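You operate a simulated robot arm through the tools that you are given. There is no shell and no other tool.

The job below is to be done with a simulated two-armed robot. You get a single attempt, and the scene is never put back.

TASK
Pick up the carton that says "Spares" from the lid of the case marked spares with one hand, pass it to the other hand and put it on the sloping top of the lectern. Set down upright: carton.

The check looks at the end state, three seconds after you hand in, the way a careful person would. Anything else that was tipped, shoved, dropped, spilled or broken makes it a failure. A push-on lid holds only when it is set on centred and level and pressed home; a screw cap is set on level and turned clockwise until tight.

THE ROBOT
Two 7-joint arms with two-finger parallel grippers on one trunk, on a base that moves. Base frame: it is fixed to the floor where the robot stands at the start and does not move with it; the origin is under the middle of the robot, x ahead of it, y to its left, z up. Units: m, degrees, N and s.
The left shoulder is at the start at [0.05, 0.165, 1.03], the right one opposite. With the tool pointing down near the work surface each hand reaches from about 0.24 to 0.7 m from the robot's upright axis, wherever it stands, measured 20 degrees to its own side. Places, roughly: carton [2.25, 2.5, 0.75]; sloping top of the lectern [2, 3.9, 1]. Payload 3.91 kg a hand.
The tool frame of a hand sits at the grasp point between the pads (the TCP): z along the fingers, y along the line on which they close. The tips reach 0.03 m beyond it. The gripper opens to 0.11 m. The fingers are 0.02 m wide and 0.01 m thick; the gripper's body (0.048 by 0.112 m) begins 0.055 m behind the TCP.
Orientation is that of the tool frame in the base frame, as a unit quaternion [x, y, z, w]. With the fingers straight down and closing along the base's y, the tool's x points along the base's -x, its y along +y and its z along -z.

THE INTERFACE
- The arms move only by the tool step_arm. It takes "left_moves", "right_moves" or both (then of equal length, played together; a hand with none holds still); each is text: rows parted by semicolons, each of 7 numbers parted by spaces: the opening, from 0 (shut) to 1 (fully open), then the shift along the tool's x, y, z in m, then the turn, a rotation vector about the tool's x, y, z in degrees. In form: jaw x y z ax ay az; .... A call has 1 to 20 rows; each row shifts and turns the commanded pose from where the row before left it, along the tool's axes as they then stand. Each row takes 0.2 s and may step no farther than 0.05 m and 8.6 degrees from the row before; otherwise, or with a gripper value out of range, the whole call is refused. A pose out of reach is approached as far as the arm can. The call stops where the force on the tool passes 40 N (or 10 N more than at its start, if that is more) or the arm is blocked; 0.2 s more then pass. Each finger travels about 0.045 m/s and halts on what it meets, pressing with about 27 N; the grip force reading is that of the motor and also rises with nothing between the fingers. The clock runs only during rows and for 0.2 s after the last one: add rows that do not move to give the fingers time. It gives the time, the measured TCP pose, the force on the tool (base axes), the opening and the grip force at its end, in the units of the frame above (readings bear some noise), with the torque about the TCP (base axes, N m) and any sound that the robot's microphone picked up.
- Cameras (640 x 400 px; columns grow to the right, rows downward): "scene" is now at [0.1184, 0, 1.2154]; the picture's right is [-0.07, -1.00, 0.00], its down [-0.56, 0.04, -0.83] and it looks along [0.83, -0.05, -0.56] (base axes); focal length 264 px, centre (320, 200). "left" rides on the left gripper at [0.072, -0.017, -0.103] in its tool frame; the picture's right is [0.23, 0.97, 0.00], its down [-0.76, 0.18, -0.62] and it looks along [-0.61, 0.14, 0.78] (tool axes); focal length 222 px, centre (320, 200). "right" rides on the right gripper at [0.072, 0.017, -0.103] in its tool frame; the picture's right is [-0.23, 0.97, 0.00], its down [-0.76, -0.18, -0.62] and it looks along [-0.61, -0.14, 0.78] (tool axes); focal length 222 px, centre (320, 200). There is no depth. A picture from a camera that has moved, and an enlarged one, comes with that camera's place and axes in the base frame and with its lens. The place of the scene camera against the robot may be out by one fixed shift of up to 0.018 m in any direction.
- grab_frame(camera): a new picture of that camera. It takes no simulated time.
- raise_lower(by): slides the trunk up (or, below 0, down) by that many m; the arms and the scene camera ride with it, the base frame stays. It gives what a move gives, with no picture.
- drive_base(legs): drives the robot by 1 to 6 legs, each [ahead, left, turn to the left] in m, m and degrees, along the robot's own axes; the way and the turn of a leg run together, so that a leg with both is an arc; at most 1.5 m and 180 degrees a leg. The arms and the cameras ride along, it lands a little off, and it stops where it bumps. It gives what a move gives.
- head_to(pan, tilt): turns the head with the scene camera to pan (to the left, within 80 degrees either way) and tilt (down, from -29 to 69), counted from straight ahead of the robot. It gives what a move gives.
- enlarge(camera, box): a new picture of the part [left, top, right, bottom] of that camera's present view, enlarged. It takes no simulated time.
- close_job(): hands the job in; it is judged then, once.

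Nothing tells you exact positions but the pictures and the camera data. Unless the task says otherwise, let go and move clear before handing in.

The tools are called after "Emit:" as a command line: name --argument value ..., lists and objects as JSON in quotes. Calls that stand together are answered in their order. step_arm: Moves the arms, as the interface text tells. Its arguments: {"type":"object","properties":{"left_moves":{"type":"string"},"right_moves":{"type":"string"}},"required":[]} The other tools are called the same way: raise_lower (by) moves the trunk up or down; drive_base (legs) drives the base; head_to (pan, tilt) turns the head that bears the scene camera; grab_frame (camera) takes a picture; enlarge (camera, box) takes an enlarged picture of a part of a camera's view; close_job () hands the job in.

At the start:

```text
t: 0.0
left_tcp_pos: [0.4065, 0.2052, 0.9517]
left_tool_rot: [-0.001, 1.0, 0.0, 0.0]
left_wrist_force: [0.0, 0.6, -1.0]
left_ft_torque: [-0.03, 0.02, 0.01]
left_grip_width: 0.1096
left_grip_force: 0.1
right_tcp_pos: [0.3797, -0.1731, 0.9576]
right_tool_rot: [0.0, 1.0, 0.0, 0.0]
right_wrist_force: [0.4, 0.6, -0.1]
right_ft_torque: [0.01, -0.01, 0.03]
right_grip_width: 0.11
right_grip_force: 0.2
trunk travel left (down, up): [-0.25, 0.253]
robot x, y, heading: [-0.0014, 0.0014, -0.1]
head pan, tilt (commanded): [-3.7, 34.0]
```

scene: 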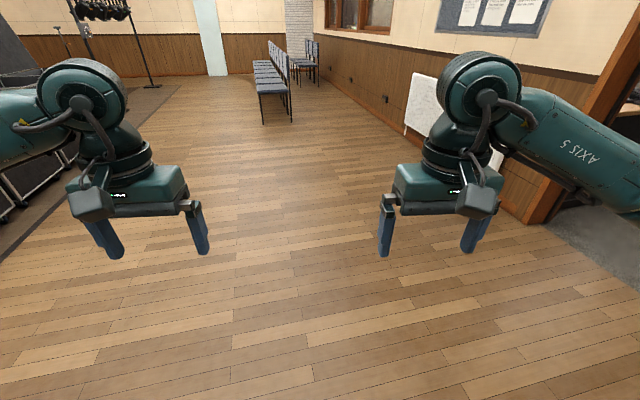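
right: 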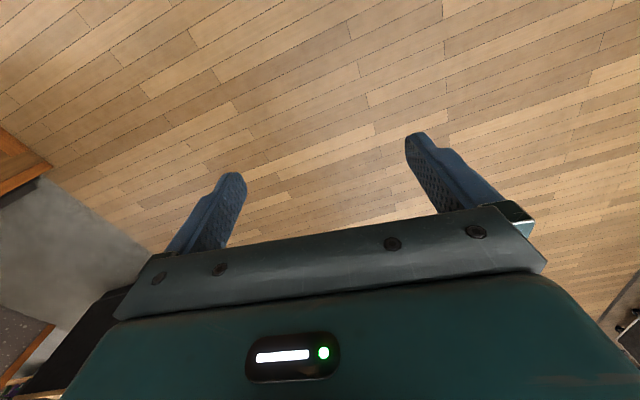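
left: 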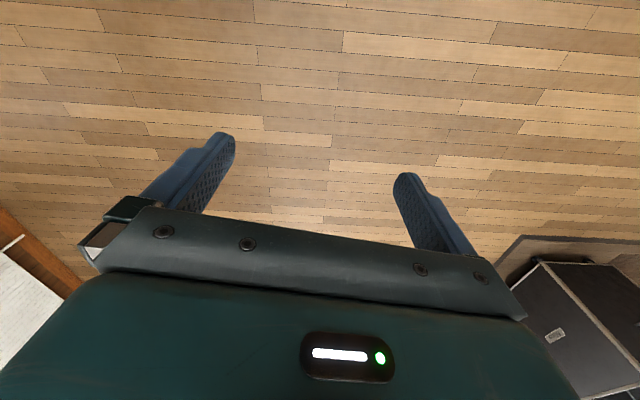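

I see an open hall floor ahead with both grippers empty; the carton should be ahead and to the left at about [2.25, 2.5, 0.75], out of the present view. I turn the head left to look there first.

Emit:
head_to --pan 48 --tilt 15

Emit:
grab_frame --camera "scene"

```text
t: 1.2
left_tcp_pos: [0.4058, 0.2046, 0.9512]
left_tool_rot: [-0.001, 1.0, 0.0, 0.0]
left_wrist_force: [0.0, 1.1, -0.2]
left_ft_torque: [-0.01, -0.01, 0.02]
left_grip_width: 0.11
left_grip_force: 0.1
right_tcp_pos: [0.3784, -0.1734, 0.9581]
right_tool_rot: [0.0, 1.0, 0.0, 0.0]
right_wrist_force: [-0.1, 0.5, 0.6]
right_ft_torque: [-0.02, -0.02, 0.04]
right_grip_width: 0.1099
right_grip_force: 0.1
trunk travel left (down, up): [-0.25, 0.253]
robot x, y, heading: [0.001, -0.0011, -0.0]
head pan, tilt (commanded): [48.0, 15.0]
```

```text
taken
camera scene: at [0.0926, 0.0752, 1.2457], right [0.74, -0.67, 0.0], down [-0.17, -0.19, -0.97], along [0.65, 0.72, -0.26], focal length 264 px, centre (320, 200)
```

scene: 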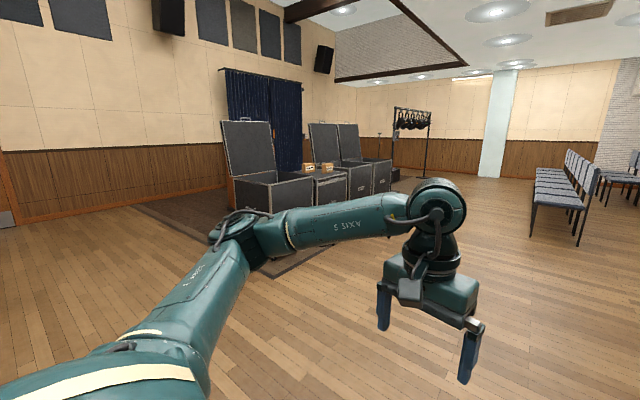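

Emit:
enlarge --camera "scene" --box '[200, 100, 440, 250]'

Emit:
head_to --pan 70 --tilt 12

Emit:
grab_frame --camera "scene"

```text
2.67 times, centred on (320, 175) of scene
camera zoom: at [0.0926, 0.0752, 1.2457], right [0.74, -0.67, 0.0], down [-0.17, -0.19, -0.97], along [0.65, 0.72, -0.26], focal length 703 px, centre (320, 267)
```

zoom: 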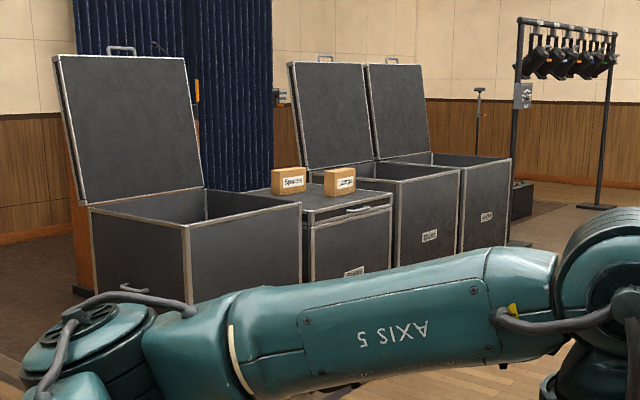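

```text
t: 2.1
left_tcp_pos: [0.405, 0.2048, 0.9516]
left_tool_rot: [-0.001, 1.0, -0.001, 0.0]
left_wrist_force: [-0.5, 1.3, 0.5]
left_ft_torque: [0.0, -0.02, 0.02]
left_grip_width: 0.11
left_grip_force: 0.1
right_tcp_pos: [0.3799, -0.1728, 0.9594]
right_tool_rot: [0.0, 1.0, 0.0, -0.001]
right_wrist_force: [-0.1, 0.3, -0.2]
right_ft_torque: [0.01, -0.01, 0.0]
right_grip_width: 0.11
right_grip_force: 0.1
trunk travel left (down, up): [-0.25, 0.253]
robot x, y, heading: [0.0019, -0.001, 0.3]
head pan, tilt (commanded): [70.0, 12.0]
```

```text
taken
camera scene: at [0.062, 0.0934, 1.2506], right [0.94, -0.34, 0.0], down [-0.07, -0.2, -0.98], along [0.34, 0.92, -0.21], focal length 264 px, centre (320, 200)
```

scene: 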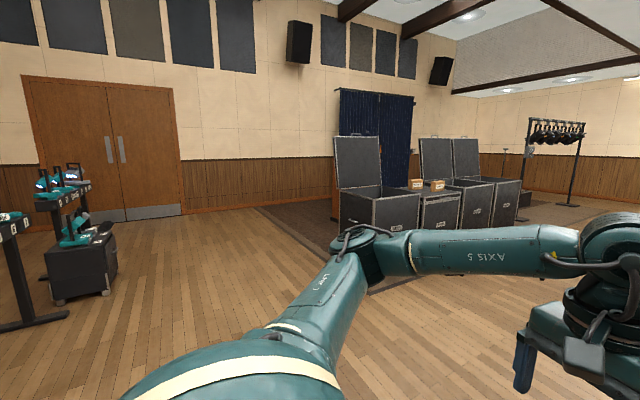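

I see a row of flight cases with fronts facing −y, and two cartons on a lower closed case in the middle; the left one reads "Spares". The lectern is probably behind the row, so I drive to a spot in front of the spares case, well short of it, and look again.

Emit:
drive_base --legs '[[1.5, 0, 0], [0.7, 0, 0], [0, 0, 90]]'

Emit:
head_to --pan 0 --tilt 15

Emit:
grab_frame --camera "scene"

```text
t: 16.7
left_tcp_pos: [1.9769, 0.4193, 0.9514]
left_tool_rot: [0.711, -0.703, 0.001, 0.0]
left_wrist_force: [0.2, -0.4, 0.0]
left_ft_torque: [0.02, 0.02, -0.02]
left_grip_width: 0.11
left_grip_force: 0.1
right_tcp_pos: [2.3547, 0.395, 0.9591]
right_tool_rot: [0.709, -0.705, 0.0, 0.0]
right_wrist_force: [-0.1, -0.2, 0.6]
right_ft_torque: [0.0, 0.0, 0.0]
right_grip_width: 0.1097
right_grip_force: 0.1
trunk travel left (down, up): [-0.25, 0.253]
robot x, y, heading: [2.1864, 0.0157, 90.3]
head pan, tilt (commanded): [70.0, 12.0]
```

```text
t: 18.1
left_tcp_pos: [1.976, 0.4184, 0.9518]
left_tool_rot: [0.71, -0.704, 0.001, 0.0]
left_wrist_force: [0.6, 0.1, 0.2]
left_ft_torque: [-0.01, 0.02, 0.01]
left_grip_width: 0.1101
left_grip_force: 0.1
right_tcp_pos: [2.3543, 0.3961, 0.9571]
right_tool_rot: [0.709, -0.705, 0.0, -0.001]
right_wrist_force: [-0.7, -0.4, 1.0]
right_ft_torque: [-0.02, -0.02, -0.01]
right_grip_width: 0.1101
right_grip_force: 0.1
trunk travel left (down, up): [-0.25, 0.253]
robot x, y, heading: [2.1872, 0.0154, 90.5]
head pan, tilt (commanded): [0.0, 15.0]
```

```text
taken
camera scene: at [2.1846, 0.1436, 1.2458], right [1.0, 0.01, 0.0], down [0.0, -0.26, -0.97], along [-0.01, 0.97, -0.26], focal length 264 px, centre (320, 200)
```

scene: 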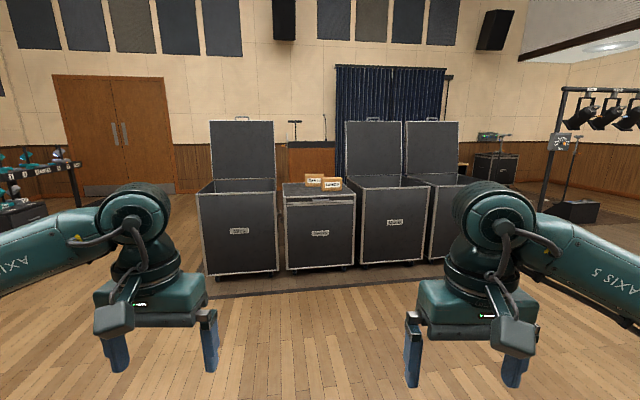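

Emit:
enlarge --camera "scene" --box '[190, 100, 430, 250]'

Emit:
enlarge --camera "scene" --box '[280, 160, 360, 210]'

```text
2.67 times, centred on (310, 175) of scene
camera zoom: at [2.1846, 0.1436, 1.2458], right [1.0, 0.01, 0.0], down [0.0, -0.26, -0.97], along [-0.01, 0.97, -0.26], focal length 703 px, centre (347, 267)
```

zoom: 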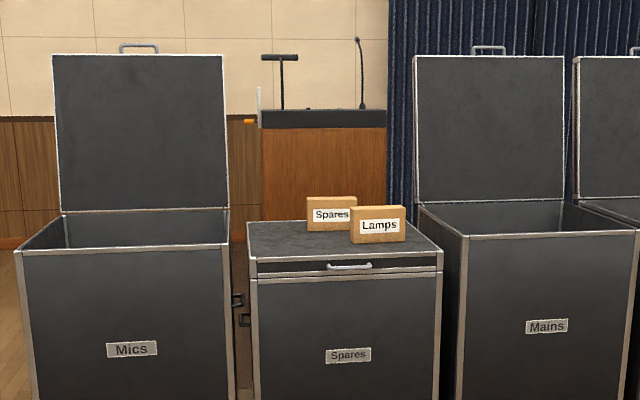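

```text
8.00 times, centred on (320, 185) of scene
camera zoom: at [2.1846, 0.1436, 1.2458], right [1.0, 0.01, 0.0], down [0.0, -0.26, -0.97], along [-0.01, 0.97, -0.26], focal length 2109 px, centre (320, 320)
```

zoom: 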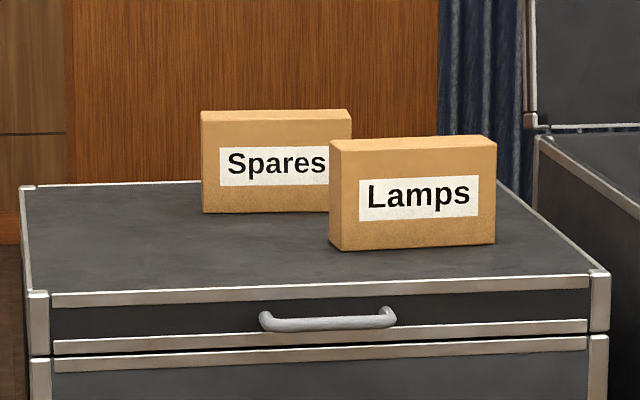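

I see the "Spares" carton on the closed spares case, with the "Lamps" carton standing in front-right of it; the lectern is behind, with its panel toward me and a mic and lamp on top. I drive closer, keeping a gap, to measure the cartons.

Emit:
drive_base --legs '[[1.2, 0, 0]]'

Emit:
head_to --pan 0 --tilt 30

Emit:
grab_frame --camera "scene"

Emit:
head_to --pan 0 --tilt 69

Emit:
grab_frame --camera "scene"

```text
t: 24.1
left_tcp_pos: [1.9551, 1.6028, 0.9519]
left_tool_rot: [0.715, -0.699, 0.001, 0.0]
left_wrist_force: [0.2, -0.6, -0.5]
left_ft_torque: [-0.02, -0.02, -0.01]
left_grip_width: 0.11
left_grip_force: 0.0
right_tcp_pos: [2.3316, 1.5835, 0.9571]
right_tool_rot: [0.715, -0.699, -0.001, 0.0]
right_wrist_force: [-0.5, 0.3, 0.2]
right_ft_torque: [-0.01, -0.01, -0.05]
right_grip_width: 0.1098
right_grip_force: 0.2
trunk travel left (down, up): [-0.25, 0.253]
robot x, y, heading: [2.1708, 1.1975, 91.2]
head pan, tilt (commanded): [0.0, 15.0]
```

```text
t: 24.9
left_tcp_pos: [1.9545, 1.6033, 0.9504]
left_tool_rot: [0.715, -0.699, 0.0, -0.001]
left_wrist_force: [0.0, -0.1, 0.7]
left_ft_torque: [-0.01, 0.01, -0.01]
left_grip_width: 0.1101
left_grip_force: 0.0
right_tcp_pos: [2.333, 1.5848, 0.9577]
right_tool_rot: [0.714, -0.7, 0.0, 0.0]
right_wrist_force: [-0.9, -0.7, -0.3]
right_ft_torque: [0.02, -0.03, -0.01]
right_grip_width: 0.1101
right_grip_force: 0.1
trunk travel left (down, up): [-0.25, 0.253]
robot x, y, heading: [2.1688, 1.2, 90.8]
head pan, tilt (commanded): [0.0, 30.0]
```

```text
taken
camera scene: at [2.1661, 1.3267, 1.2216], right [1.0, 0.02, 0.0], down [0.01, -0.5, -0.87], along [-0.02, 0.87, -0.5], focal length 264 px, centre (320, 200)
```

scene: 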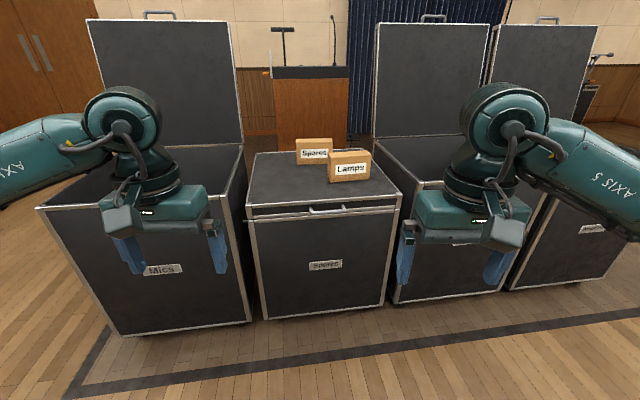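

```text
t: 25.9
left_tcp_pos: [1.9549, 1.6028, 0.9505]
left_tool_rot: [0.715, -0.699, 0.0, 0.0]
left_wrist_force: [-0.1, -0.7, -0.2]
left_ft_torque: [-0.05, 0.03, 0.0]
left_grip_width: 0.1099
left_grip_force: 0.1
right_tcp_pos: [2.333, 1.5832, 0.9576]
right_tool_rot: [0.715, -0.699, 0.0, 0.001]
right_wrist_force: [-0.1, 0.2, -0.2]
right_ft_torque: [-0.05, -0.02, -0.04]
right_grip_width: 0.1099
right_grip_force: 0.1
trunk travel left (down, up): [-0.25, 0.253]
robot x, y, heading: [2.1699, 1.1987, 91.3]
head pan, tilt (commanded): [0.0, 68.8]
```

```text
taken
camera scene: at [2.1668, 1.2922, 1.1701], right [1.0, 0.02, 0.0], down [0.02, -0.93, -0.36], along [-0.01, 0.36, -0.93], focal length 264 px, centre (320, 200)
```

scene: 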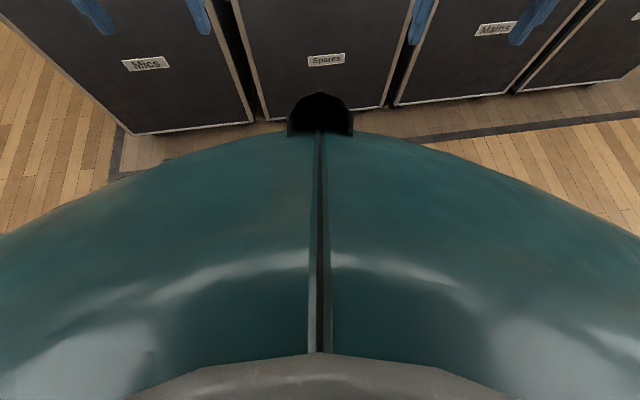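

The body hides the base below, so its front edge isn't visible. I look back at the cartons in close-up to triangulate against the earlier view.

Emit:
head_to --pan 0 --tilt 30

Emit:
enlarge --camera "scene" --box '[240, 120, 408, 225]'

Emit:
enlarge --camera "scene" --box '[280, 130, 376, 190]'

Emit:
enlarge --camera "scene" --box '[240, 0, 368, 80]'

```text
t: 27.0
left_tcp_pos: [1.9543, 1.6033, 0.9516]
left_tool_rot: [0.715, -0.699, 0.001, 0.0]
left_wrist_force: [-0.5, 0.9, -0.1]
left_ft_torque: [-0.02, -0.01, 0.0]
left_grip_width: 0.1099
left_grip_force: 0.1
right_tcp_pos: [2.3318, 1.5831, 0.9574]
right_tool_rot: [0.714, -0.7, 0.0, 0.0]
right_wrist_force: [-0.7, -0.6, -1.0]
right_ft_torque: [0.0, -0.01, -0.03]
right_grip_width: 0.1099
right_grip_force: 0.0
trunk travel left (down, up): [-0.25, 0.253]
robot x, y, heading: [2.1684, 1.2026, 91.2]
head pan, tilt (commanded): [0.0, 30.0]
```

```text
3.81 times, centred on (324, 172) of scene
camera zoom: at [2.1661, 1.3267, 1.2215], right [1.0, 0.02, 0.0], down [0.01, -0.5, -0.87], along [-0.02, 0.87, -0.5], focal length 1004 px, centre (305, 305)
```

zoom: 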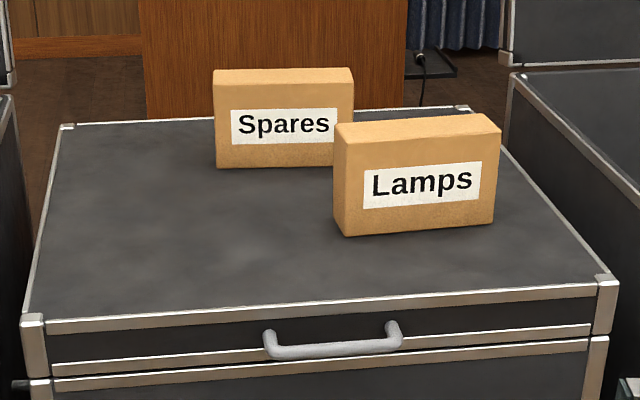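

```text
6.67 times, centred on (328, 160) of scene
camera zoom: at [2.1661, 1.3267, 1.2215], right [1.0, 0.02, 0.0], down [0.01, -0.5, -0.87], along [-0.02, 0.87, -0.5], focal length 1758 px, centre (267, 467)
```

zoom: 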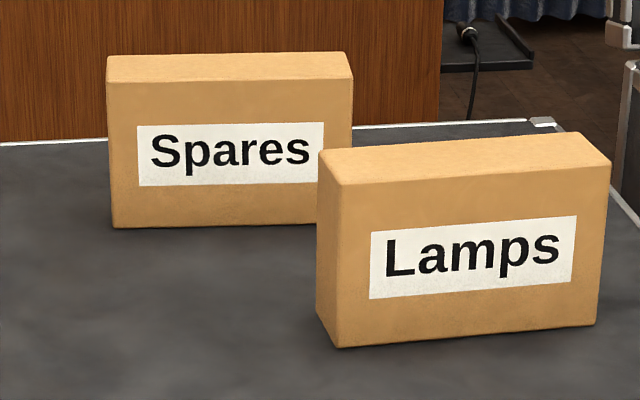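

```text
5.00 times, centred on (304, 40) of scene
camera zoom: at [2.1661, 1.3267, 1.2215], right [1.0, 0.02, 0.0], down [0.01, -0.5, -0.87], along [-0.02, 0.87, -0.5], focal length 1318 px, centre (400, 1000)
```

zoom: 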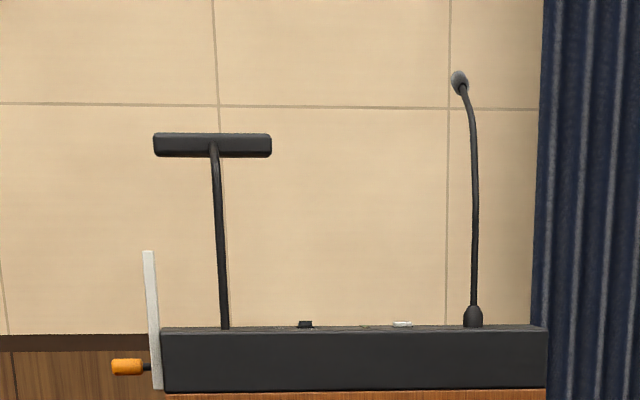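

The carton is about 0.165 wide, 0.06 deep and 0.105 tall, centred near [2.116, 2.534] and yawed about 5°, standing on the lid at z ≈ 0.743. It must be gripped across its depth, so I turn the left wrist 90° with its camera outward, in free air, and use that camera to see my own base front.

Emit:
step_arm --left_moves "1 0 0 0 0 0 8.2; 1 0 0 0 0 0 8.2; 1 0 0 0 0 0 8.2; 1 0 0 0 0 0 8.2; 1 0 0 0 0 0 8.2; 1 0 0 0 0 0 8.2; 1 0 0 0 0 0 8.2; 1 0 0 0 0 0 8.2; 1 0 0 0 0 0 8.2; 1 0 0 0 0 0 8.2; 1 0 0 0 0 0 8.2"

Emit:
grab_frame --camera "left"

Emit:
grab_frame --camera "scene"

```text
t: 29.4
left_tcp_pos: [1.9548, 1.603, 0.9518]
left_tool_rot: [-0.291, 0.957, 0.0, 0.0]
left_wrist_force: [-0.5, -0.9, 0.0]
left_ft_torque: [0.03, 0.02, -0.03]
left_grip_width: 0.1101
left_grip_force: 0.1
left hand out of reach, approached as far as the arm can: row 8, 9, 10, 11
right_tcp_pos: [2.3326, 1.5845, 0.9574]
right_tool_rot: [0.715, -0.7, 0.0, 0.0]
right_wrist_force: [-0.6, -0.6, -0.4]
right_ft_torque: [-0.03, -0.01, -0.01]
right_grip_width: 0.1103
right_grip_force: 0.1
trunk travel left (down, up): [-0.25, 0.253]
robot x, y, heading: [2.1671, 1.2034, 91.2]
head pan, tilt (commanded): [0.0, 30.0]
```

```text
taken
camera left: at [1.9032, 1.5478, 1.0561], right [-0.73, 0.68, 0.0], down [0.53, 0.57, 0.62], along [0.43, 0.46, -0.78], focal length 222 px, centre (320, 200)
```

left: 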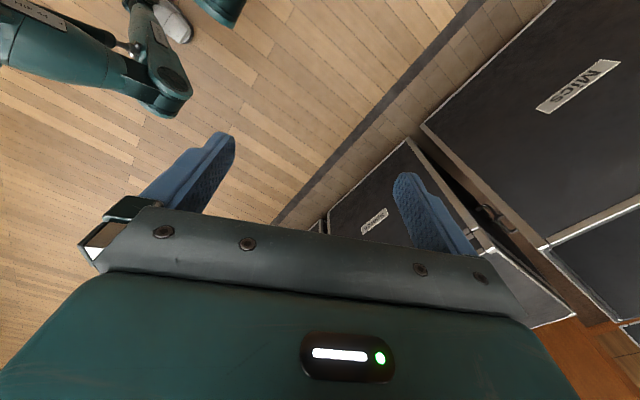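

```text
taken
camera scene: at [2.1661, 1.3267, 1.2216], right [1.0, 0.02, 0.0], down [0.01, -0.5, -0.87], along [-0.02, 0.87, -0.5], focal length 264 px, centre (320, 200)
```

scene: 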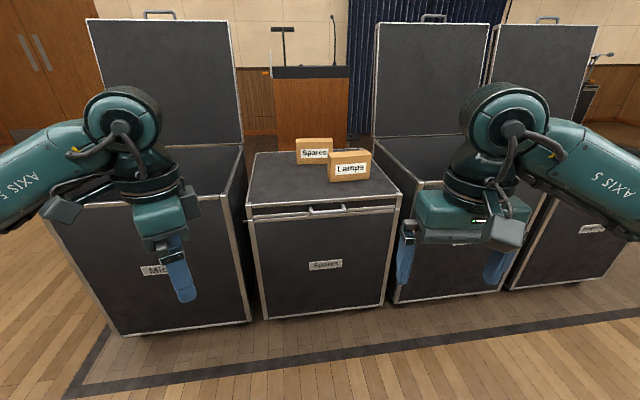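

The left wrist stops about 57° into that turn, so that direction is limited here. I try the other direction to learn its range.

Emit:
step_arm --left_moves "1 0 0 0 0 0 -8.5; 1 0 0 0 0 0 -8.5; 1 0 0 0 0 0 -8.5; 1 0 0 0 0 0 -8.5; 1 0 0 0 0 0 -8.5; 1 0 0 0 0 0 -8.5; 1 0 0 0 0 0 -8.5; 1 0 0 0 0 0 -8.5; 1 0 0 0 0 0 -8.5; 1 0 0 0 0 0 -8.5; 1 0 0 0 0 0 -8.5; 1 0 0 0 0 0 -8.5; 1 0 0 0 0 0 -8.5; 1 0 0 0 0 0 -8.5; 1 0 0 0 0 0 -8.5; 1 0 0 0 0 0 -8.5; 1 0 0 0 0 0 -8.5; 1 0 0 0 0 0 -8.5; 1 0 0 0 0 0 -8.5"

Emit:
grab_frame --camera "left"

Emit:
grab_frame --camera "scene"

```text
t: 33.4
left_tcp_pos: [1.955, 1.6021, 0.952]
left_tool_rot: [0.991, 0.135, -0.001, 0.0]
left_wrist_force: [-0.8, 0.0, -0.5]
left_ft_torque: [-0.02, -0.01, 0.03]
left_grip_width: 0.1102
left_grip_force: 0.0
right_tcp_pos: [2.3318, 1.5833, 0.9583]
right_tool_rot: [0.715, -0.7, 0.0, 0.0]
right_wrist_force: [-0.2, -0.8, -0.6]
right_ft_torque: [-0.02, 0.0, 0.0]
right_grip_width: 0.1099
right_grip_force: 0.1
trunk travel left (down, up): [-0.25, 0.253]
robot x, y, heading: [2.1663, 1.1982, 91.0]
head pan, tilt (commanded): [0.0, 30.0]
```

```text
taken
camera left: at [2.0189, 1.6383, 1.056], right [0.48, -0.88, 0.0], down [-0.69, -0.38, 0.62], along [-0.55, -0.3, -0.78], focal length 222 px, centre (320, 200)
```

left: 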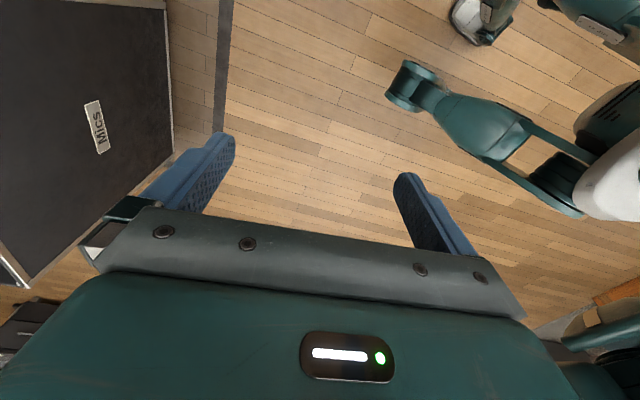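

```text
taken
camera scene: at [2.1661, 1.3267, 1.2215], right [1.0, 0.02, 0.0], down [0.01, -0.5, -0.87], along [-0.02, 0.87, -0.5], focal length 264 px, centre (320, 200)
```

scene: 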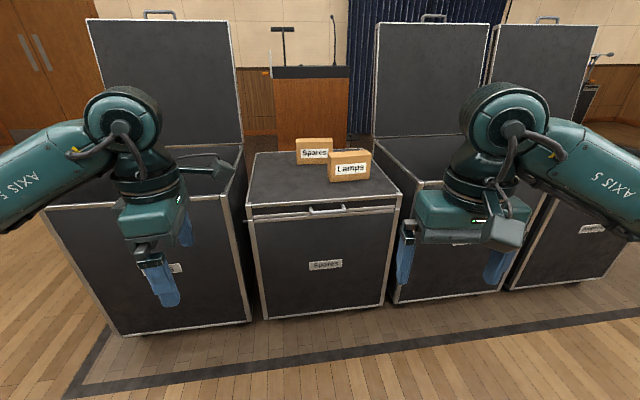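

Turning the other way reaches the needed grip direction, and the left camera now sees part of my own base. I take a closer look at that.

Emit:
enlarge --camera "left" --box '[360, 0, 640, 175]'

Emit:
enlarge --camera "left" --box '[480, 60, 640, 360]'

Emit:
grab_frame --camera "right"

```text
2.29 times, centred on (500, 88) of left
camera zoom: at [2.0189, 1.6383, 1.056], right [0.48, -0.88, 0.0], down [-0.69, -0.38, 0.62], along [-0.55, -0.3, -0.78], focal length 508 px, centre (-91, 457)
```

zoom: 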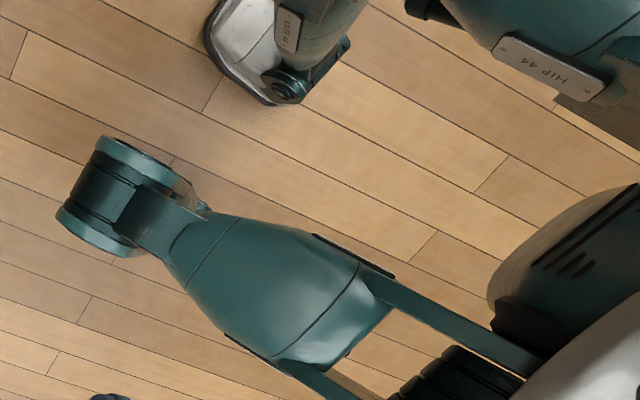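

```text
1.33 times, centred on (560, 210) of left
camera zoom: at [2.0189, 1.6383, 1.056], right [0.48, -0.88, 0.0], down [-0.69, -0.38, 0.62], along [-0.55, -0.3, -0.78], focal length 296 px, centre (0, 187)
```

zoom: 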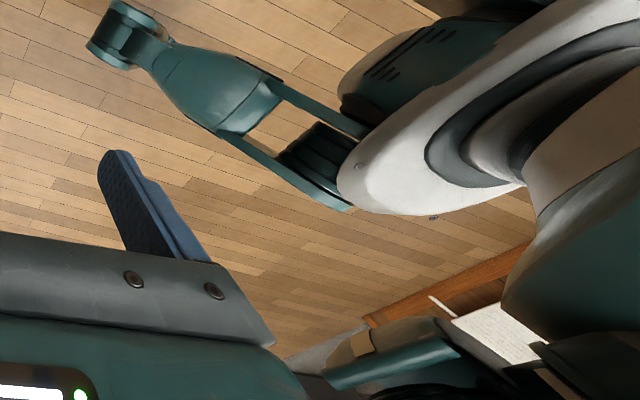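

```text
taken
camera right: at [2.3168, 1.5114, 1.061], right [-0.98, 0.21, 0.0], down [0.16, 0.77, 0.62], along [0.13, 0.61, -0.78], focal length 222 px, centre (320, 200)
```

right: 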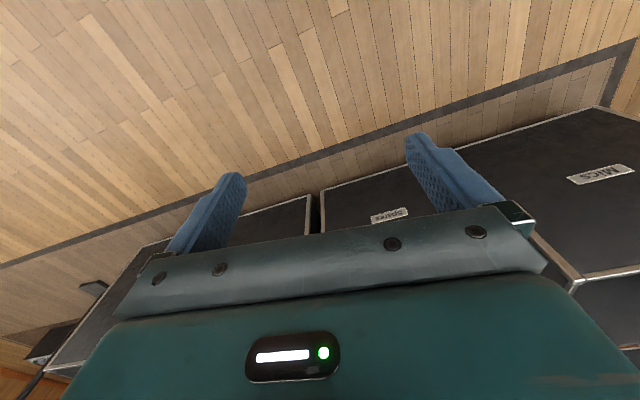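

My front is a pair of knees about 0.24 m ahead of the axis and a chest about 0.21 m ahead. Here, clear of the case, I test how far forward the left hand reaches at grasp height with the needed yaw.

Emit:
step_arm --left_moves "1 0 0 0.0325 0 0 2.6; 1 0 0 0.0325 0 0 2.6; 1 0 0 0.0325 0 0 2.6; 1 0 0 0.0325 0 0 2.6; 1 0.0036 -0.0398 0 0 0 0; 1 0.0036 -0.0398 0 0 0 0; 1 0.0036 -0.0398 0 0 0 0; 1 0.0036 -0.0398 0 0 0 0; 1 0.0036 -0.0398 0 0 0 0; 1 0.0036 -0.0398 0 0 0 0; 1 0.0018 -0.0199 0 0 0 0; 1 0.0018 -0.0199 0 0 0 0; 1 0.0018 -0.0199 0 0 0 0"

Emit:
grab_frame --camera "scene"

```text
t: 36.2
left_tcp_pos: [1.9563, 1.8524, 0.8221]
left_tool_rot: [0.999, 0.043, 0.0, 0.0]
left_wrist_force: [0.0, -0.1, 0.5]
left_ft_torque: [-0.02, 0.0, -0.02]
left_grip_width: 0.1099
left_grip_force: 0.0
left hand out of reach, approached as far as the arm can: row 11, 12, 13
right_tcp_pos: [2.3324, 1.5849, 0.9582]
right_tool_rot: [0.715, -0.7, 0.0, 0.0]
right_wrist_force: [0.2, 0.0, 0.3]
right_ft_torque: [-0.02, 0.01, -0.02]
right_grip_width: 0.1098
right_grip_force: 0.0
trunk travel left (down, up): [-0.25, 0.253]
robot x, y, heading: [2.1675, 1.2014, 91.3]
head pan, tilt (commanded): [0.0, 30.0]
```

```text
taken
camera scene: at [2.166, 1.3267, 1.2216], right [1.0, 0.02, 0.0], down [0.01, -0.5, -0.87], along [-0.02, 0.87, -0.5], focal length 264 px, centre (320, 200)
```

scene: 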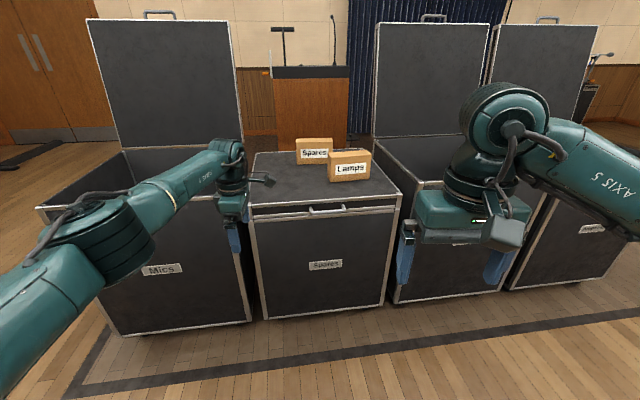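

The left hand reaches about 0.65 m ahead, which would put my knees against the case if I faced it squarely. Turning the body right brings the left shoulder forward and gains reach, so I turn about 56° right here in the open before moving closer.

Emit:
drive_base --legs '[[0, 0, -56]]'

Emit:
head_to --pan 45 --tilt 25

Emit:
grab_frame --camera "scene"

```text
t: 39.1
left_tcp_pos: [2.5847, 1.7432, 0.8218]
left_tool_rot: [0.904, -0.428, 0.0, 0.0]
left_wrist_force: [-0.8, -0.7, -0.2]
left_ft_torque: [0.01, -0.03, -0.02]
left_grip_width: 0.1102
left_grip_force: 0.1
right_tcp_pos: [2.5759, 1.2806, 0.9578]
right_tool_rot: [-0.305, 0.952, 0.001, 0.0]
right_wrist_force: [-0.2, -0.8, -0.6]
right_ft_torque: [0.0, 0.04, 0.03]
right_grip_width: 0.11
right_grip_force: 0.1
trunk travel left (down, up): [-0.25, 0.253]
robot x, y, heading: [2.1664, 1.2046, 35.4]
head pan, tilt (commanded): [0.0, 30.0]
```

```text
t: 40.2
left_tcp_pos: [2.5863, 1.7436, 0.8218]
left_tool_rot: [0.904, -0.428, 0.0, -0.001]
left_wrist_force: [-0.4, -0.2, -0.3]
left_ft_torque: [-0.03, -0.02, 0.01]
left_grip_width: 0.11
left_grip_force: 0.0
right_tcp_pos: [2.5766, 1.28, 0.9582]
right_tool_rot: [-0.305, 0.952, -0.001, 0.001]
right_wrist_force: [0.3, 0.0, 1.6]
right_ft_torque: [0.02, 0.0, -0.01]
right_grip_width: 0.1098
right_grip_force: 0.1
trunk travel left (down, up): [-0.25, 0.253]
robot x, y, heading: [2.1666, 1.1994, 35.4]
head pan, tilt (commanded): [45.0, 25.0]
```

```text
taken
camera scene: at [2.2077, 1.3149, 1.2295], right [0.99, -0.17, 0.0], down [-0.07, -0.42, -0.91], along [0.15, 0.89, -0.42], focal length 264 px, centre (320, 200)
```

scene: 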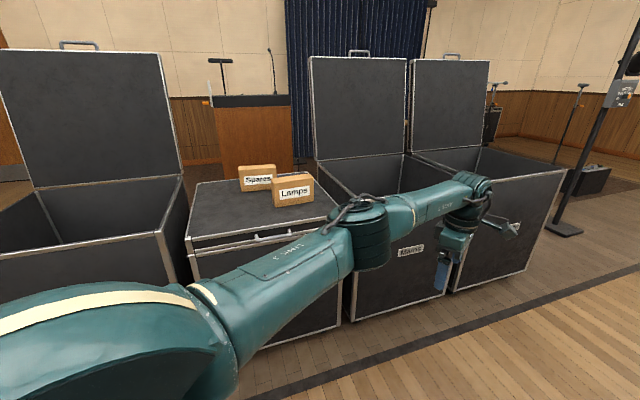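

The row is clear on the way and the carton sits ahead-left of my new heading. I raise the trunk a little and swing the left hand out to the side, staying in front of the cases.

Emit:
raise_lower --by 0.1

Emit:
step_arm --left_moves "1 -0.03468 0.02129 -0.0057 0 0 0; 1 -0.03468 0.02129 -0.0057 0 0 0; 1 -0.03468 0.02129 -0.0057 0 0 0; 1 -0.03468 0.02129 -0.0057 0 0 0; 1 -0.03468 0.02129 -0.0057 0 0 0; 1 -0.03468 0.02129 -0.0057 0 0 0; 1 -0.03468 0.02129 -0.0057 0 0 0; 1 -0.03468 0.02129 -0.0057 0 0 0; 1 -0.03468 0.02129 -0.0057 0 0 0; 1 -0.03468 0.02129 -0.0057 0 0 0; 1 -0.03468 0.02129 -0.0057 0 0 0; 1 -0.03468 0.02129 -0.0057 0 0 0; 1 -0.03468 0.02129 -0.0057 0 0 0; 1 -0.03468 0.02129 -0.0057 0 0 0"

Emit:
grab_frame --camera "scene"

```text
t: 41.5
left_tcp_pos: [2.5858, 1.7452, 0.923]
left_tool_rot: [0.904, -0.428, 0.0, 0.0]
left_wrist_force: [-0.4, 0.5, -0.3]
left_ft_torque: [-0.01, 0.02, -0.02]
left_grip_width: 0.1099
left_grip_force: 0.1
right_tcp_pos: [2.5771, 1.2807, 1.0567]
right_tool_rot: [-0.305, 0.952, 0.0, 0.0]
right_wrist_force: [-0.3, -0.9, -0.7]
right_ft_torque: [0.03, 0.0, -0.02]
right_grip_width: 0.1102
right_grip_force: 0.2
trunk travel left (down, up): [-0.35, 0.153]
robot x, y, heading: [2.1689, 1.2029, 35.7]
head pan, tilt (commanded): [45.0, 25.0]
```

```text
t: 44.5
left_tcp_pos: [2.0468, 1.9307, 1.0005]
left_tool_rot: [0.903, -0.429, 0.0, 0.0]
left_wrist_force: [0.8, 0.9, 0.0]
left_ft_torque: [0.02, 0.0, 0.01]
left_grip_width: 0.1102
left_grip_force: 0.1
right_tcp_pos: [2.5759, 1.2811, 1.0574]
right_tool_rot: [-0.305, 0.952, 0.001, 0.0]
right_wrist_force: [0.3, 0.4, 0.2]
right_ft_torque: [-0.01, 0.02, -0.01]
right_grip_width: 0.1099
right_grip_force: 0.1
trunk travel left (down, up): [-0.35, 0.153]
robot x, y, heading: [2.1672, 1.2018, 35.6]
head pan, tilt (commanded): [45.0, 25.0]
```

```text
taken
camera scene: at [2.2073, 1.3149, 1.3295], right [0.99, -0.16, 0.0], down [-0.07, -0.42, -0.91], along [0.15, 0.89, -0.42], focal length 264 px, centre (320, 200)
```

scene: 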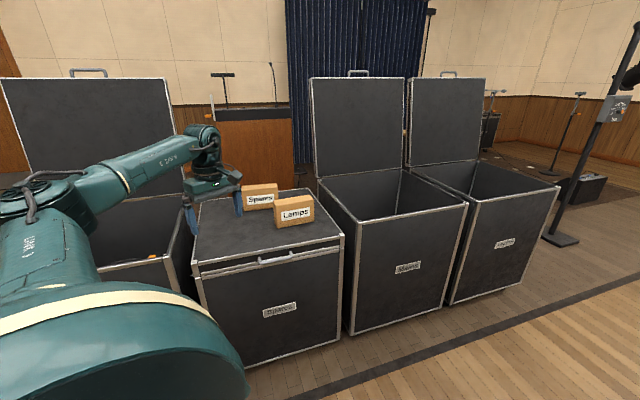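

The hand is at the staging spot. Now I rotate the left wrist counter-clockwise so the jaw closes along the carton's depth with the camera on the outer (left) side.

Emit:
step_arm --left_moves "1 0 0 0 0 0 -8.42; 1 0 0 0 0 0 -8.42; 1 0 0 0 0 0 -8.42; 1 0 0 0 0 0 -8.42; 1 0 0 0 0 0 -8.42; 1 0 0 0 0 0 -8.42; 1 0 0 0 0 0 -8.42; 1 0 0 0 0 0 -8.42; 1 0 0 0 0 0 -8.42; 1 0 0 0 0 0 -8.42; 1 0 0 0 0 0 -8.42; 1 0 0 0 0 0 -8.42; 1 0 0 0 0 0 -8.42; 1 0 0 0 0 0 -8.42"

Emit:
step_arm --left_moves "1 0 0 0 0 0 -8.42; 1 0 0 0 0 0 -8.42; 1 0 0 0 0 0 -8.42; 1 0 0 0 0 0 -8.42; 1 0 0 0 0 0 -8.42; 1 0 0 0 0 0 -8.42; 1 0 0 0 0 0 -8.42; 1 0 0 0 0 0 -8.42; 1 0 0 0 0 0 -8.42; 1 0 0 0 0 0 -8.42; 1 0 0 0 0 0 -8.42; 1 0 0 0 0 0 -8.42; 1 0 0 0 0 0 -8.42; 1 0 0 0 0 0 -8.42"

Emit:
grab_frame --camera "left"

Emit:
grab_frame --camera "scene"

```text
t: 47.5
left_tcp_pos: [2.0464, 1.93, 1.0021]
left_tool_rot: [0.832, 0.555, 0.0, 0.0]
left_wrist_force: [-0.3, -0.4, 0.2]
left_ft_torque: [-0.01, -0.03, -0.02]
left_grip_width: 0.1099
left_grip_force: 0.1
right_tcp_pos: [2.5757, 1.2814, 1.0587]
right_tool_rot: [-0.305, 0.953, 0.001, 0.0]
right_wrist_force: [0.9, -0.5, 0.1]
right_ft_torque: [-0.04, -0.01, 0.0]
right_grip_width: 0.11
right_grip_force: 0.0
trunk travel left (down, up): [-0.35, 0.153]
robot x, y, heading: [2.1653, 1.2034, 35.6]
head pan, tilt (commanded): [45.0, 25.0]
```

```text
t: 50.5
left_tcp_pos: [2.0487, 1.9299, 1.0022]
left_tool_rot: [-0.047, 0.999, 0.0, 0.0]
left_wrist_force: [-0.3, -0.4, -0.6]
left_ft_torque: [0.02, 0.03, -0.03]
left_grip_width: 0.11
left_grip_force: 0.0
right_tcp_pos: [2.577, 1.2813, 1.0584]
right_tool_rot: [-0.304, 0.953, -0.001, 0.0]
right_wrist_force: [0.2, 0.0, 0.3]
right_ft_torque: [0.01, 0.01, -0.02]
right_grip_width: 0.1102
right_grip_force: 0.1
trunk travel left (down, up): [-0.35, 0.153]
robot x, y, heading: [2.1687, 1.2045, 35.5]
head pan, tilt (commanded): [45.0, 25.0]
```

```text
taken
camera left: at [1.9756, 1.9071, 1.106], right [-0.32, 0.95, 0.0], down [0.74, 0.25, 0.62], along [0.59, 0.2, -0.78], focal length 222 px, centre (320, 200)
```

left: 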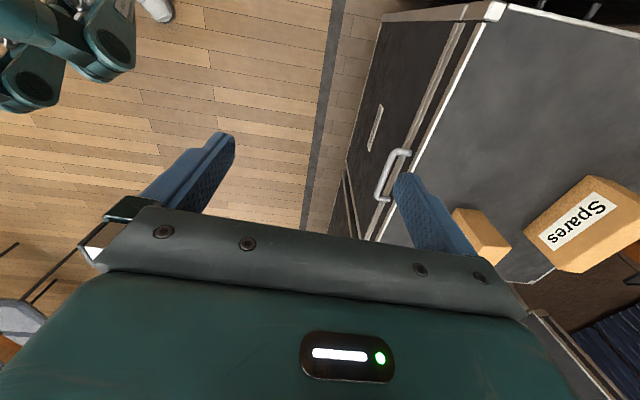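

```text
taken
camera scene: at [2.2077, 1.3148, 1.3295], right [0.99, -0.16, 0.0], down [-0.07, -0.42, -0.91], along [0.15, 0.89, -0.42], focal length 264 px, centre (320, 200)
```

scene: 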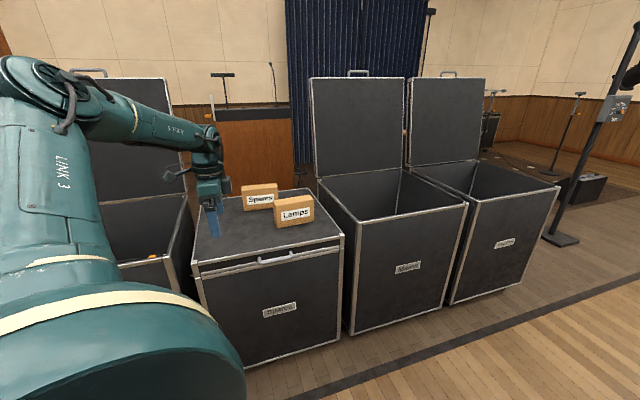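

The wrist turned freely that way and the camera now sees the carton and my knee. To gain knee clearance I turn the body another 18° right, still at the staging spot.

Emit:
drive_base --legs '[[0, 0, -18]]'

Emit:
step_arm --left_moves "1 0 0 0 0 0 -8.5; 1 0 0 0 0 0 -8.5; 1 0.04 -0.016 0 0 0 0; 1 0.04 -0.016 0 0 0 0; 1 0.04 -0.016 0 0 0 0; 1 0.04 -0.016 0 0 0 0; 1 0.04 -0.016 0 0 0 0"

Emit:
head_to --pan 65 --tilt 25

Emit:
grab_frame --camera "scene"

Emit:
grab_frame --camera "left"

```text
t: 51.9
left_tcp_pos: [2.2774, 1.9326, 1.0023]
left_tool_rot: [0.111, 0.994, 0.0, 0.0]
left_wrist_force: [0.4, -0.8, -0.6]
left_ft_torque: [0.01, 0.02, 0.02]
left_grip_width: 0.1101
left_grip_force: 0.0
right_tcp_pos: [2.5819, 1.1512, 1.058]
right_tool_rot: [-0.153, 0.988, 0.0, 0.001]
right_wrist_force: [0.6, 0.0, -0.5]
right_ft_torque: [-0.01, -0.02, 0.01]
right_grip_width: 0.1101
right_grip_force: 0.1
trunk travel left (down, up): [-0.35, 0.153]
robot x, y, heading: [2.1696, 1.2015, 17.7]
head pan, tilt (commanded): [45.0, 25.0]
```

```text
t: 53.5
left_tcp_pos: [2.0827, 1.8372, 1.0032]
left_tool_rot: [-0.037, 0.999, 0.0, 0.001]
left_wrist_force: [-0.6, 0.4, 0.6]
left_ft_torque: [0.0, 0.0, -0.05]
left_grip_width: 0.1099
left_grip_force: 0.1
right_tcp_pos: [2.5812, 1.1507, 1.0583]
right_tool_rot: [-0.152, 0.988, 0.0, 0.001]
right_wrist_force: [0.0, -0.2, -0.4]
right_ft_torque: [0.04, 0.0, 0.07]
right_grip_width: 0.1099
right_grip_force: 0.1
trunk travel left (down, up): [-0.35, 0.153]
robot x, y, heading: [2.1676, 1.1971, 17.5]
head pan, tilt (commanded): [45.0, 25.0]
```

```text
t: 54.3
left_tcp_pos: [2.0829, 1.8366, 1.0022]
left_tool_rot: [-0.036, 0.999, -0.001, 0.0]
left_wrist_force: [0.2, -0.7, -1.1]
left_ft_torque: [0.03, -0.03, 0.01]
left_grip_width: 0.1097
left_grip_force: 0.0
right_tcp_pos: [2.5831, 1.1512, 1.058]
right_tool_rot: [-0.153, 0.988, 0.0, 0.0]
right_wrist_force: [-0.8, -0.5, 0.2]
right_ft_torque: [0.02, -0.03, -0.01]
right_grip_width: 0.1099
right_grip_force: 0.1
trunk travel left (down, up): [-0.35, 0.153]
robot x, y, heading: [2.168, 1.2, 17.5]
head pan, tilt (commanded): [65.0, 25.0]
```

```text
taken
camera scene: at [2.2085, 1.3072, 1.3295], right [0.99, -0.13, 0.0], down [-0.05, -0.42, -0.91], along [0.12, 0.9, -0.42], focal length 264 px, centre (320, 200)
```

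scene: 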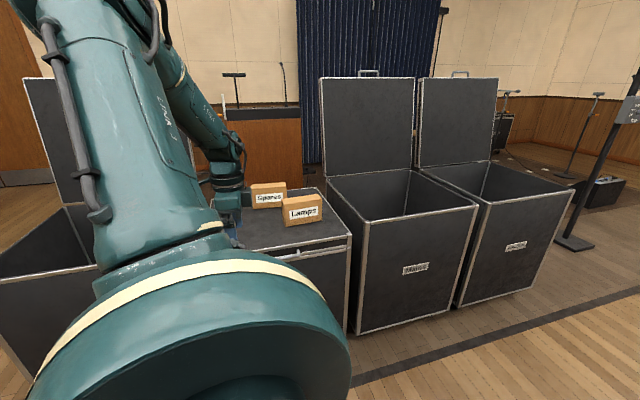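

```text
taken
camera left: at [2.0114, 1.8161, 1.1065], right [-0.3, 0.95, 0.0], down [0.75, 0.23, 0.62], along [0.59, 0.18, -0.78], focal length 222 px, centre (320, 200)
```

left: 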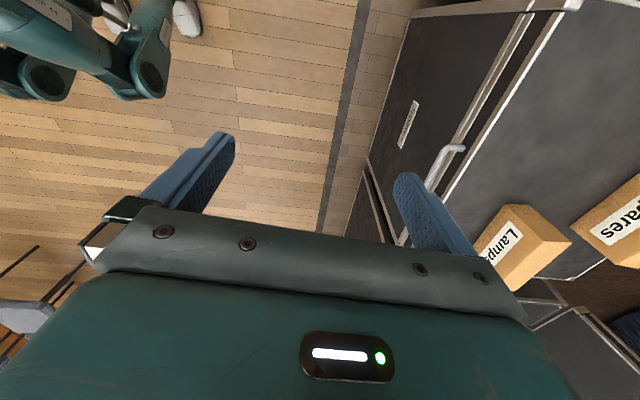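

The wrist is set with the jaw across the carton's depth, and my knee has good clearance at this heading. I sidestep toward the case in two parts, first most of the way.

Emit:
drive_base --legs '[[0.1, 0.43, 0]]'

Emit:
grab_frame --camera "left"

Emit:
grab_frame --camera "scene"

```text
t: 58.7
left_tcp_pos: [2.0468, 2.2793, 1.0013]
left_tool_rot: [-0.037, 0.999, -0.001, 0.0]
left_wrist_force: [0.1, -0.9, 0.0]
left_ft_torque: [-0.02, -0.05, -0.04]
left_grip_width: 0.1102
left_grip_force: 0.0
right_tcp_pos: [2.5467, 1.5945, 1.0596]
right_tool_rot: [-0.154, 0.988, 0.0, 0.0]
right_wrist_force: [-0.3, 0.4, 1.0]
right_ft_torque: [0.01, 0.03, 0.03]
right_grip_width: 0.1102
right_grip_force: 0.1
trunk travel left (down, up): [-0.35, 0.153]
robot x, y, heading: [2.1351, 1.6444, 17.8]
head pan, tilt (commanded): [65.0, 25.0]
```

```text
taken
camera left: at [1.9746, 2.2574, 1.1064], right [-0.3, 0.95, 0.0], down [0.75, 0.24, 0.62], along [0.59, 0.19, -0.78], focal length 222 px, centre (320, 200)
```

left: 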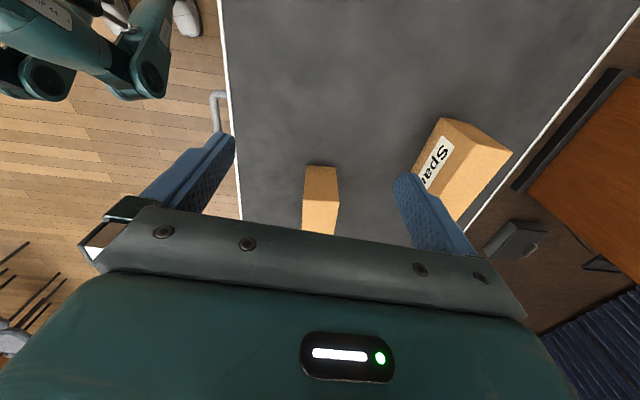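

```text
taken
camera scene: at [2.173, 1.7491, 1.3295], right [0.99, -0.13, 0.0], down [-0.05, -0.42, -0.91], along [0.11, 0.9, -0.42], focal length 264 px, centre (320, 200)
```

scene: 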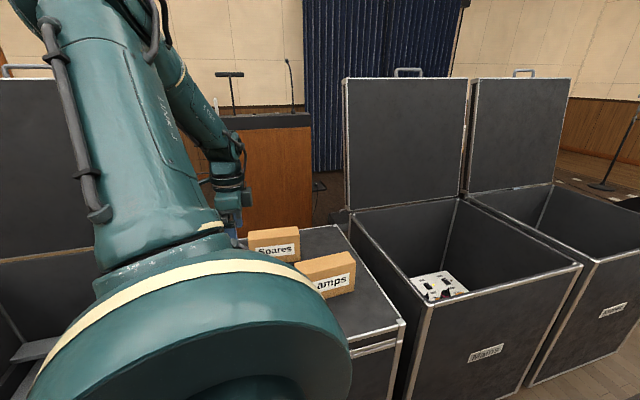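

The left camera now looks straight onto the lid: the Spares carton is under and ahead of the right-hand finger in view, Lamps well to the side. I zoom in to measure its corners from this camera.

Emit:
enlarge --camera "left" --box '[390, 90, 550, 240]'

Emit:
enlarge --camera "left" --box '[100, 0, 340, 150]'

Emit:
enlarge --camera "scene" --box '[200, 200, 400, 325]'

```text
2.67 times, centred on (470, 165) of left
camera zoom: at [1.9746, 2.2574, 1.1064], right [-0.3, 0.95, 0.0], down [0.75, 0.24, 0.62], along [0.59, 0.19, -0.78], focal length 592 px, centre (-80, 293)
```

zoom: 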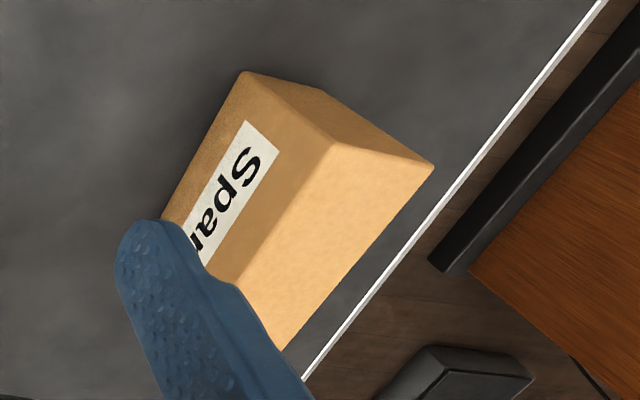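

```text
2.67 times, centred on (220, 75) of left
camera zoom: at [1.9746, 2.2574, 1.1064], right [-0.3, 0.95, 0.0], down [0.75, 0.24, 0.62], along [0.59, 0.19, -0.78], focal length 592 px, centre (587, 533)
```

zoom: 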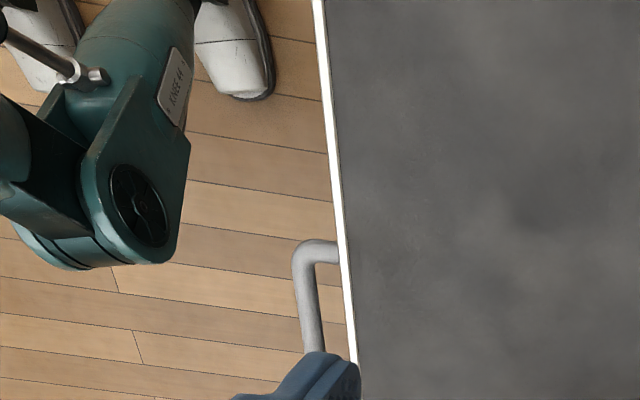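

```text
3.20 times, centred on (300, 262) of scene
camera zoom: at [2.173, 1.7491, 1.3295], right [0.99, -0.13, 0.0], down [-0.05, -0.42, -0.91], along [0.11, 0.9, -0.42], focal length 844 px, centre (384, 0)
```

zoom: 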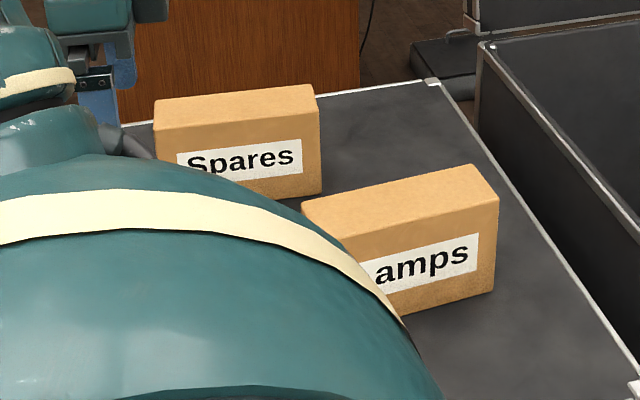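

From the wrist camera the carton's front-left corner is near [2.030, 2.480], it is about 0.165 × 0.054 × 0.10 and yawed about 6°. I sidestep the last 0.13 m so that I can reach its left half.

Emit:
drive_base --legs '[[0.015, 0.127, 0]]'

Emit:
grab_frame --camera "left"

```text
t: 60.4
left_tcp_pos: [2.0221, 2.403, 1.0007]
left_tool_rot: [-0.038, 0.999, -0.001, 0.0]
left_wrist_force: [0.2, 0.7, -0.5]
left_ft_torque: [0.01, 0.03, 0.0]
left_grip_width: 0.1099
left_grip_force: 0.1
right_tcp_pos: [2.5225, 1.7195, 1.0582]
right_tool_rot: [-0.155, 0.988, -0.001, 0.0]
right_wrist_force: [0.5, 0.7, 0.4]
right_ft_torque: [0.0, -0.01, 0.01]
right_grip_width: 0.1102
right_grip_force: 0.0
trunk travel left (down, up): [-0.35, 0.153]
robot x, y, heading: [2.1091, 1.7669, 17.6]
head pan, tilt (commanded): [65.0, 25.0]
```

```text
taken
camera left: at [1.95, 2.3811, 1.1063], right [-0.3, 0.95, 0.0], down [0.75, 0.24, 0.62], along [0.59, 0.19, -0.78], focal length 222 px, centre (320, 200)
```

left: 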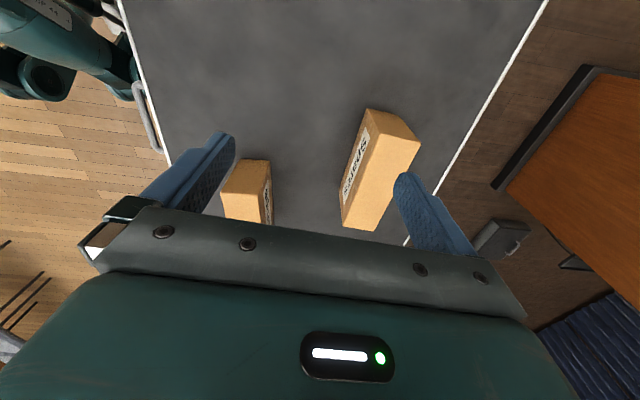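

My knee still has clearance to the case and nothing was touched. I zoom in on the carton again for a refined measurement.

Emit:
enlarge --camera "left" --box '[320, 90, 448, 240]'

```text
2.67 times, centred on (384, 165) of left
camera zoom: at [1.95, 2.3811, 1.1063], right [-0.3, 0.95, 0.0], down [0.75, 0.24, 0.62], along [0.59, 0.19, -0.78], focal length 592 px, centre (149, 293)
```

zoom: 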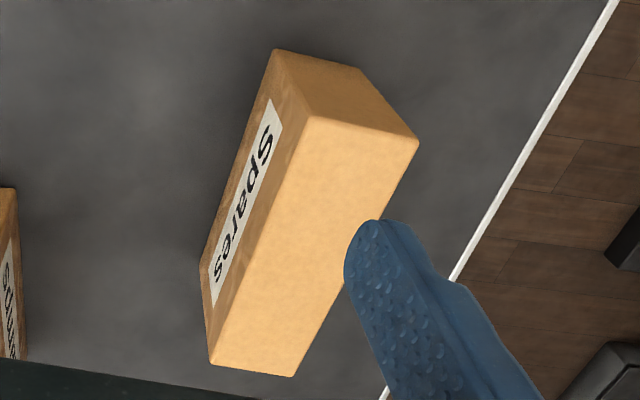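

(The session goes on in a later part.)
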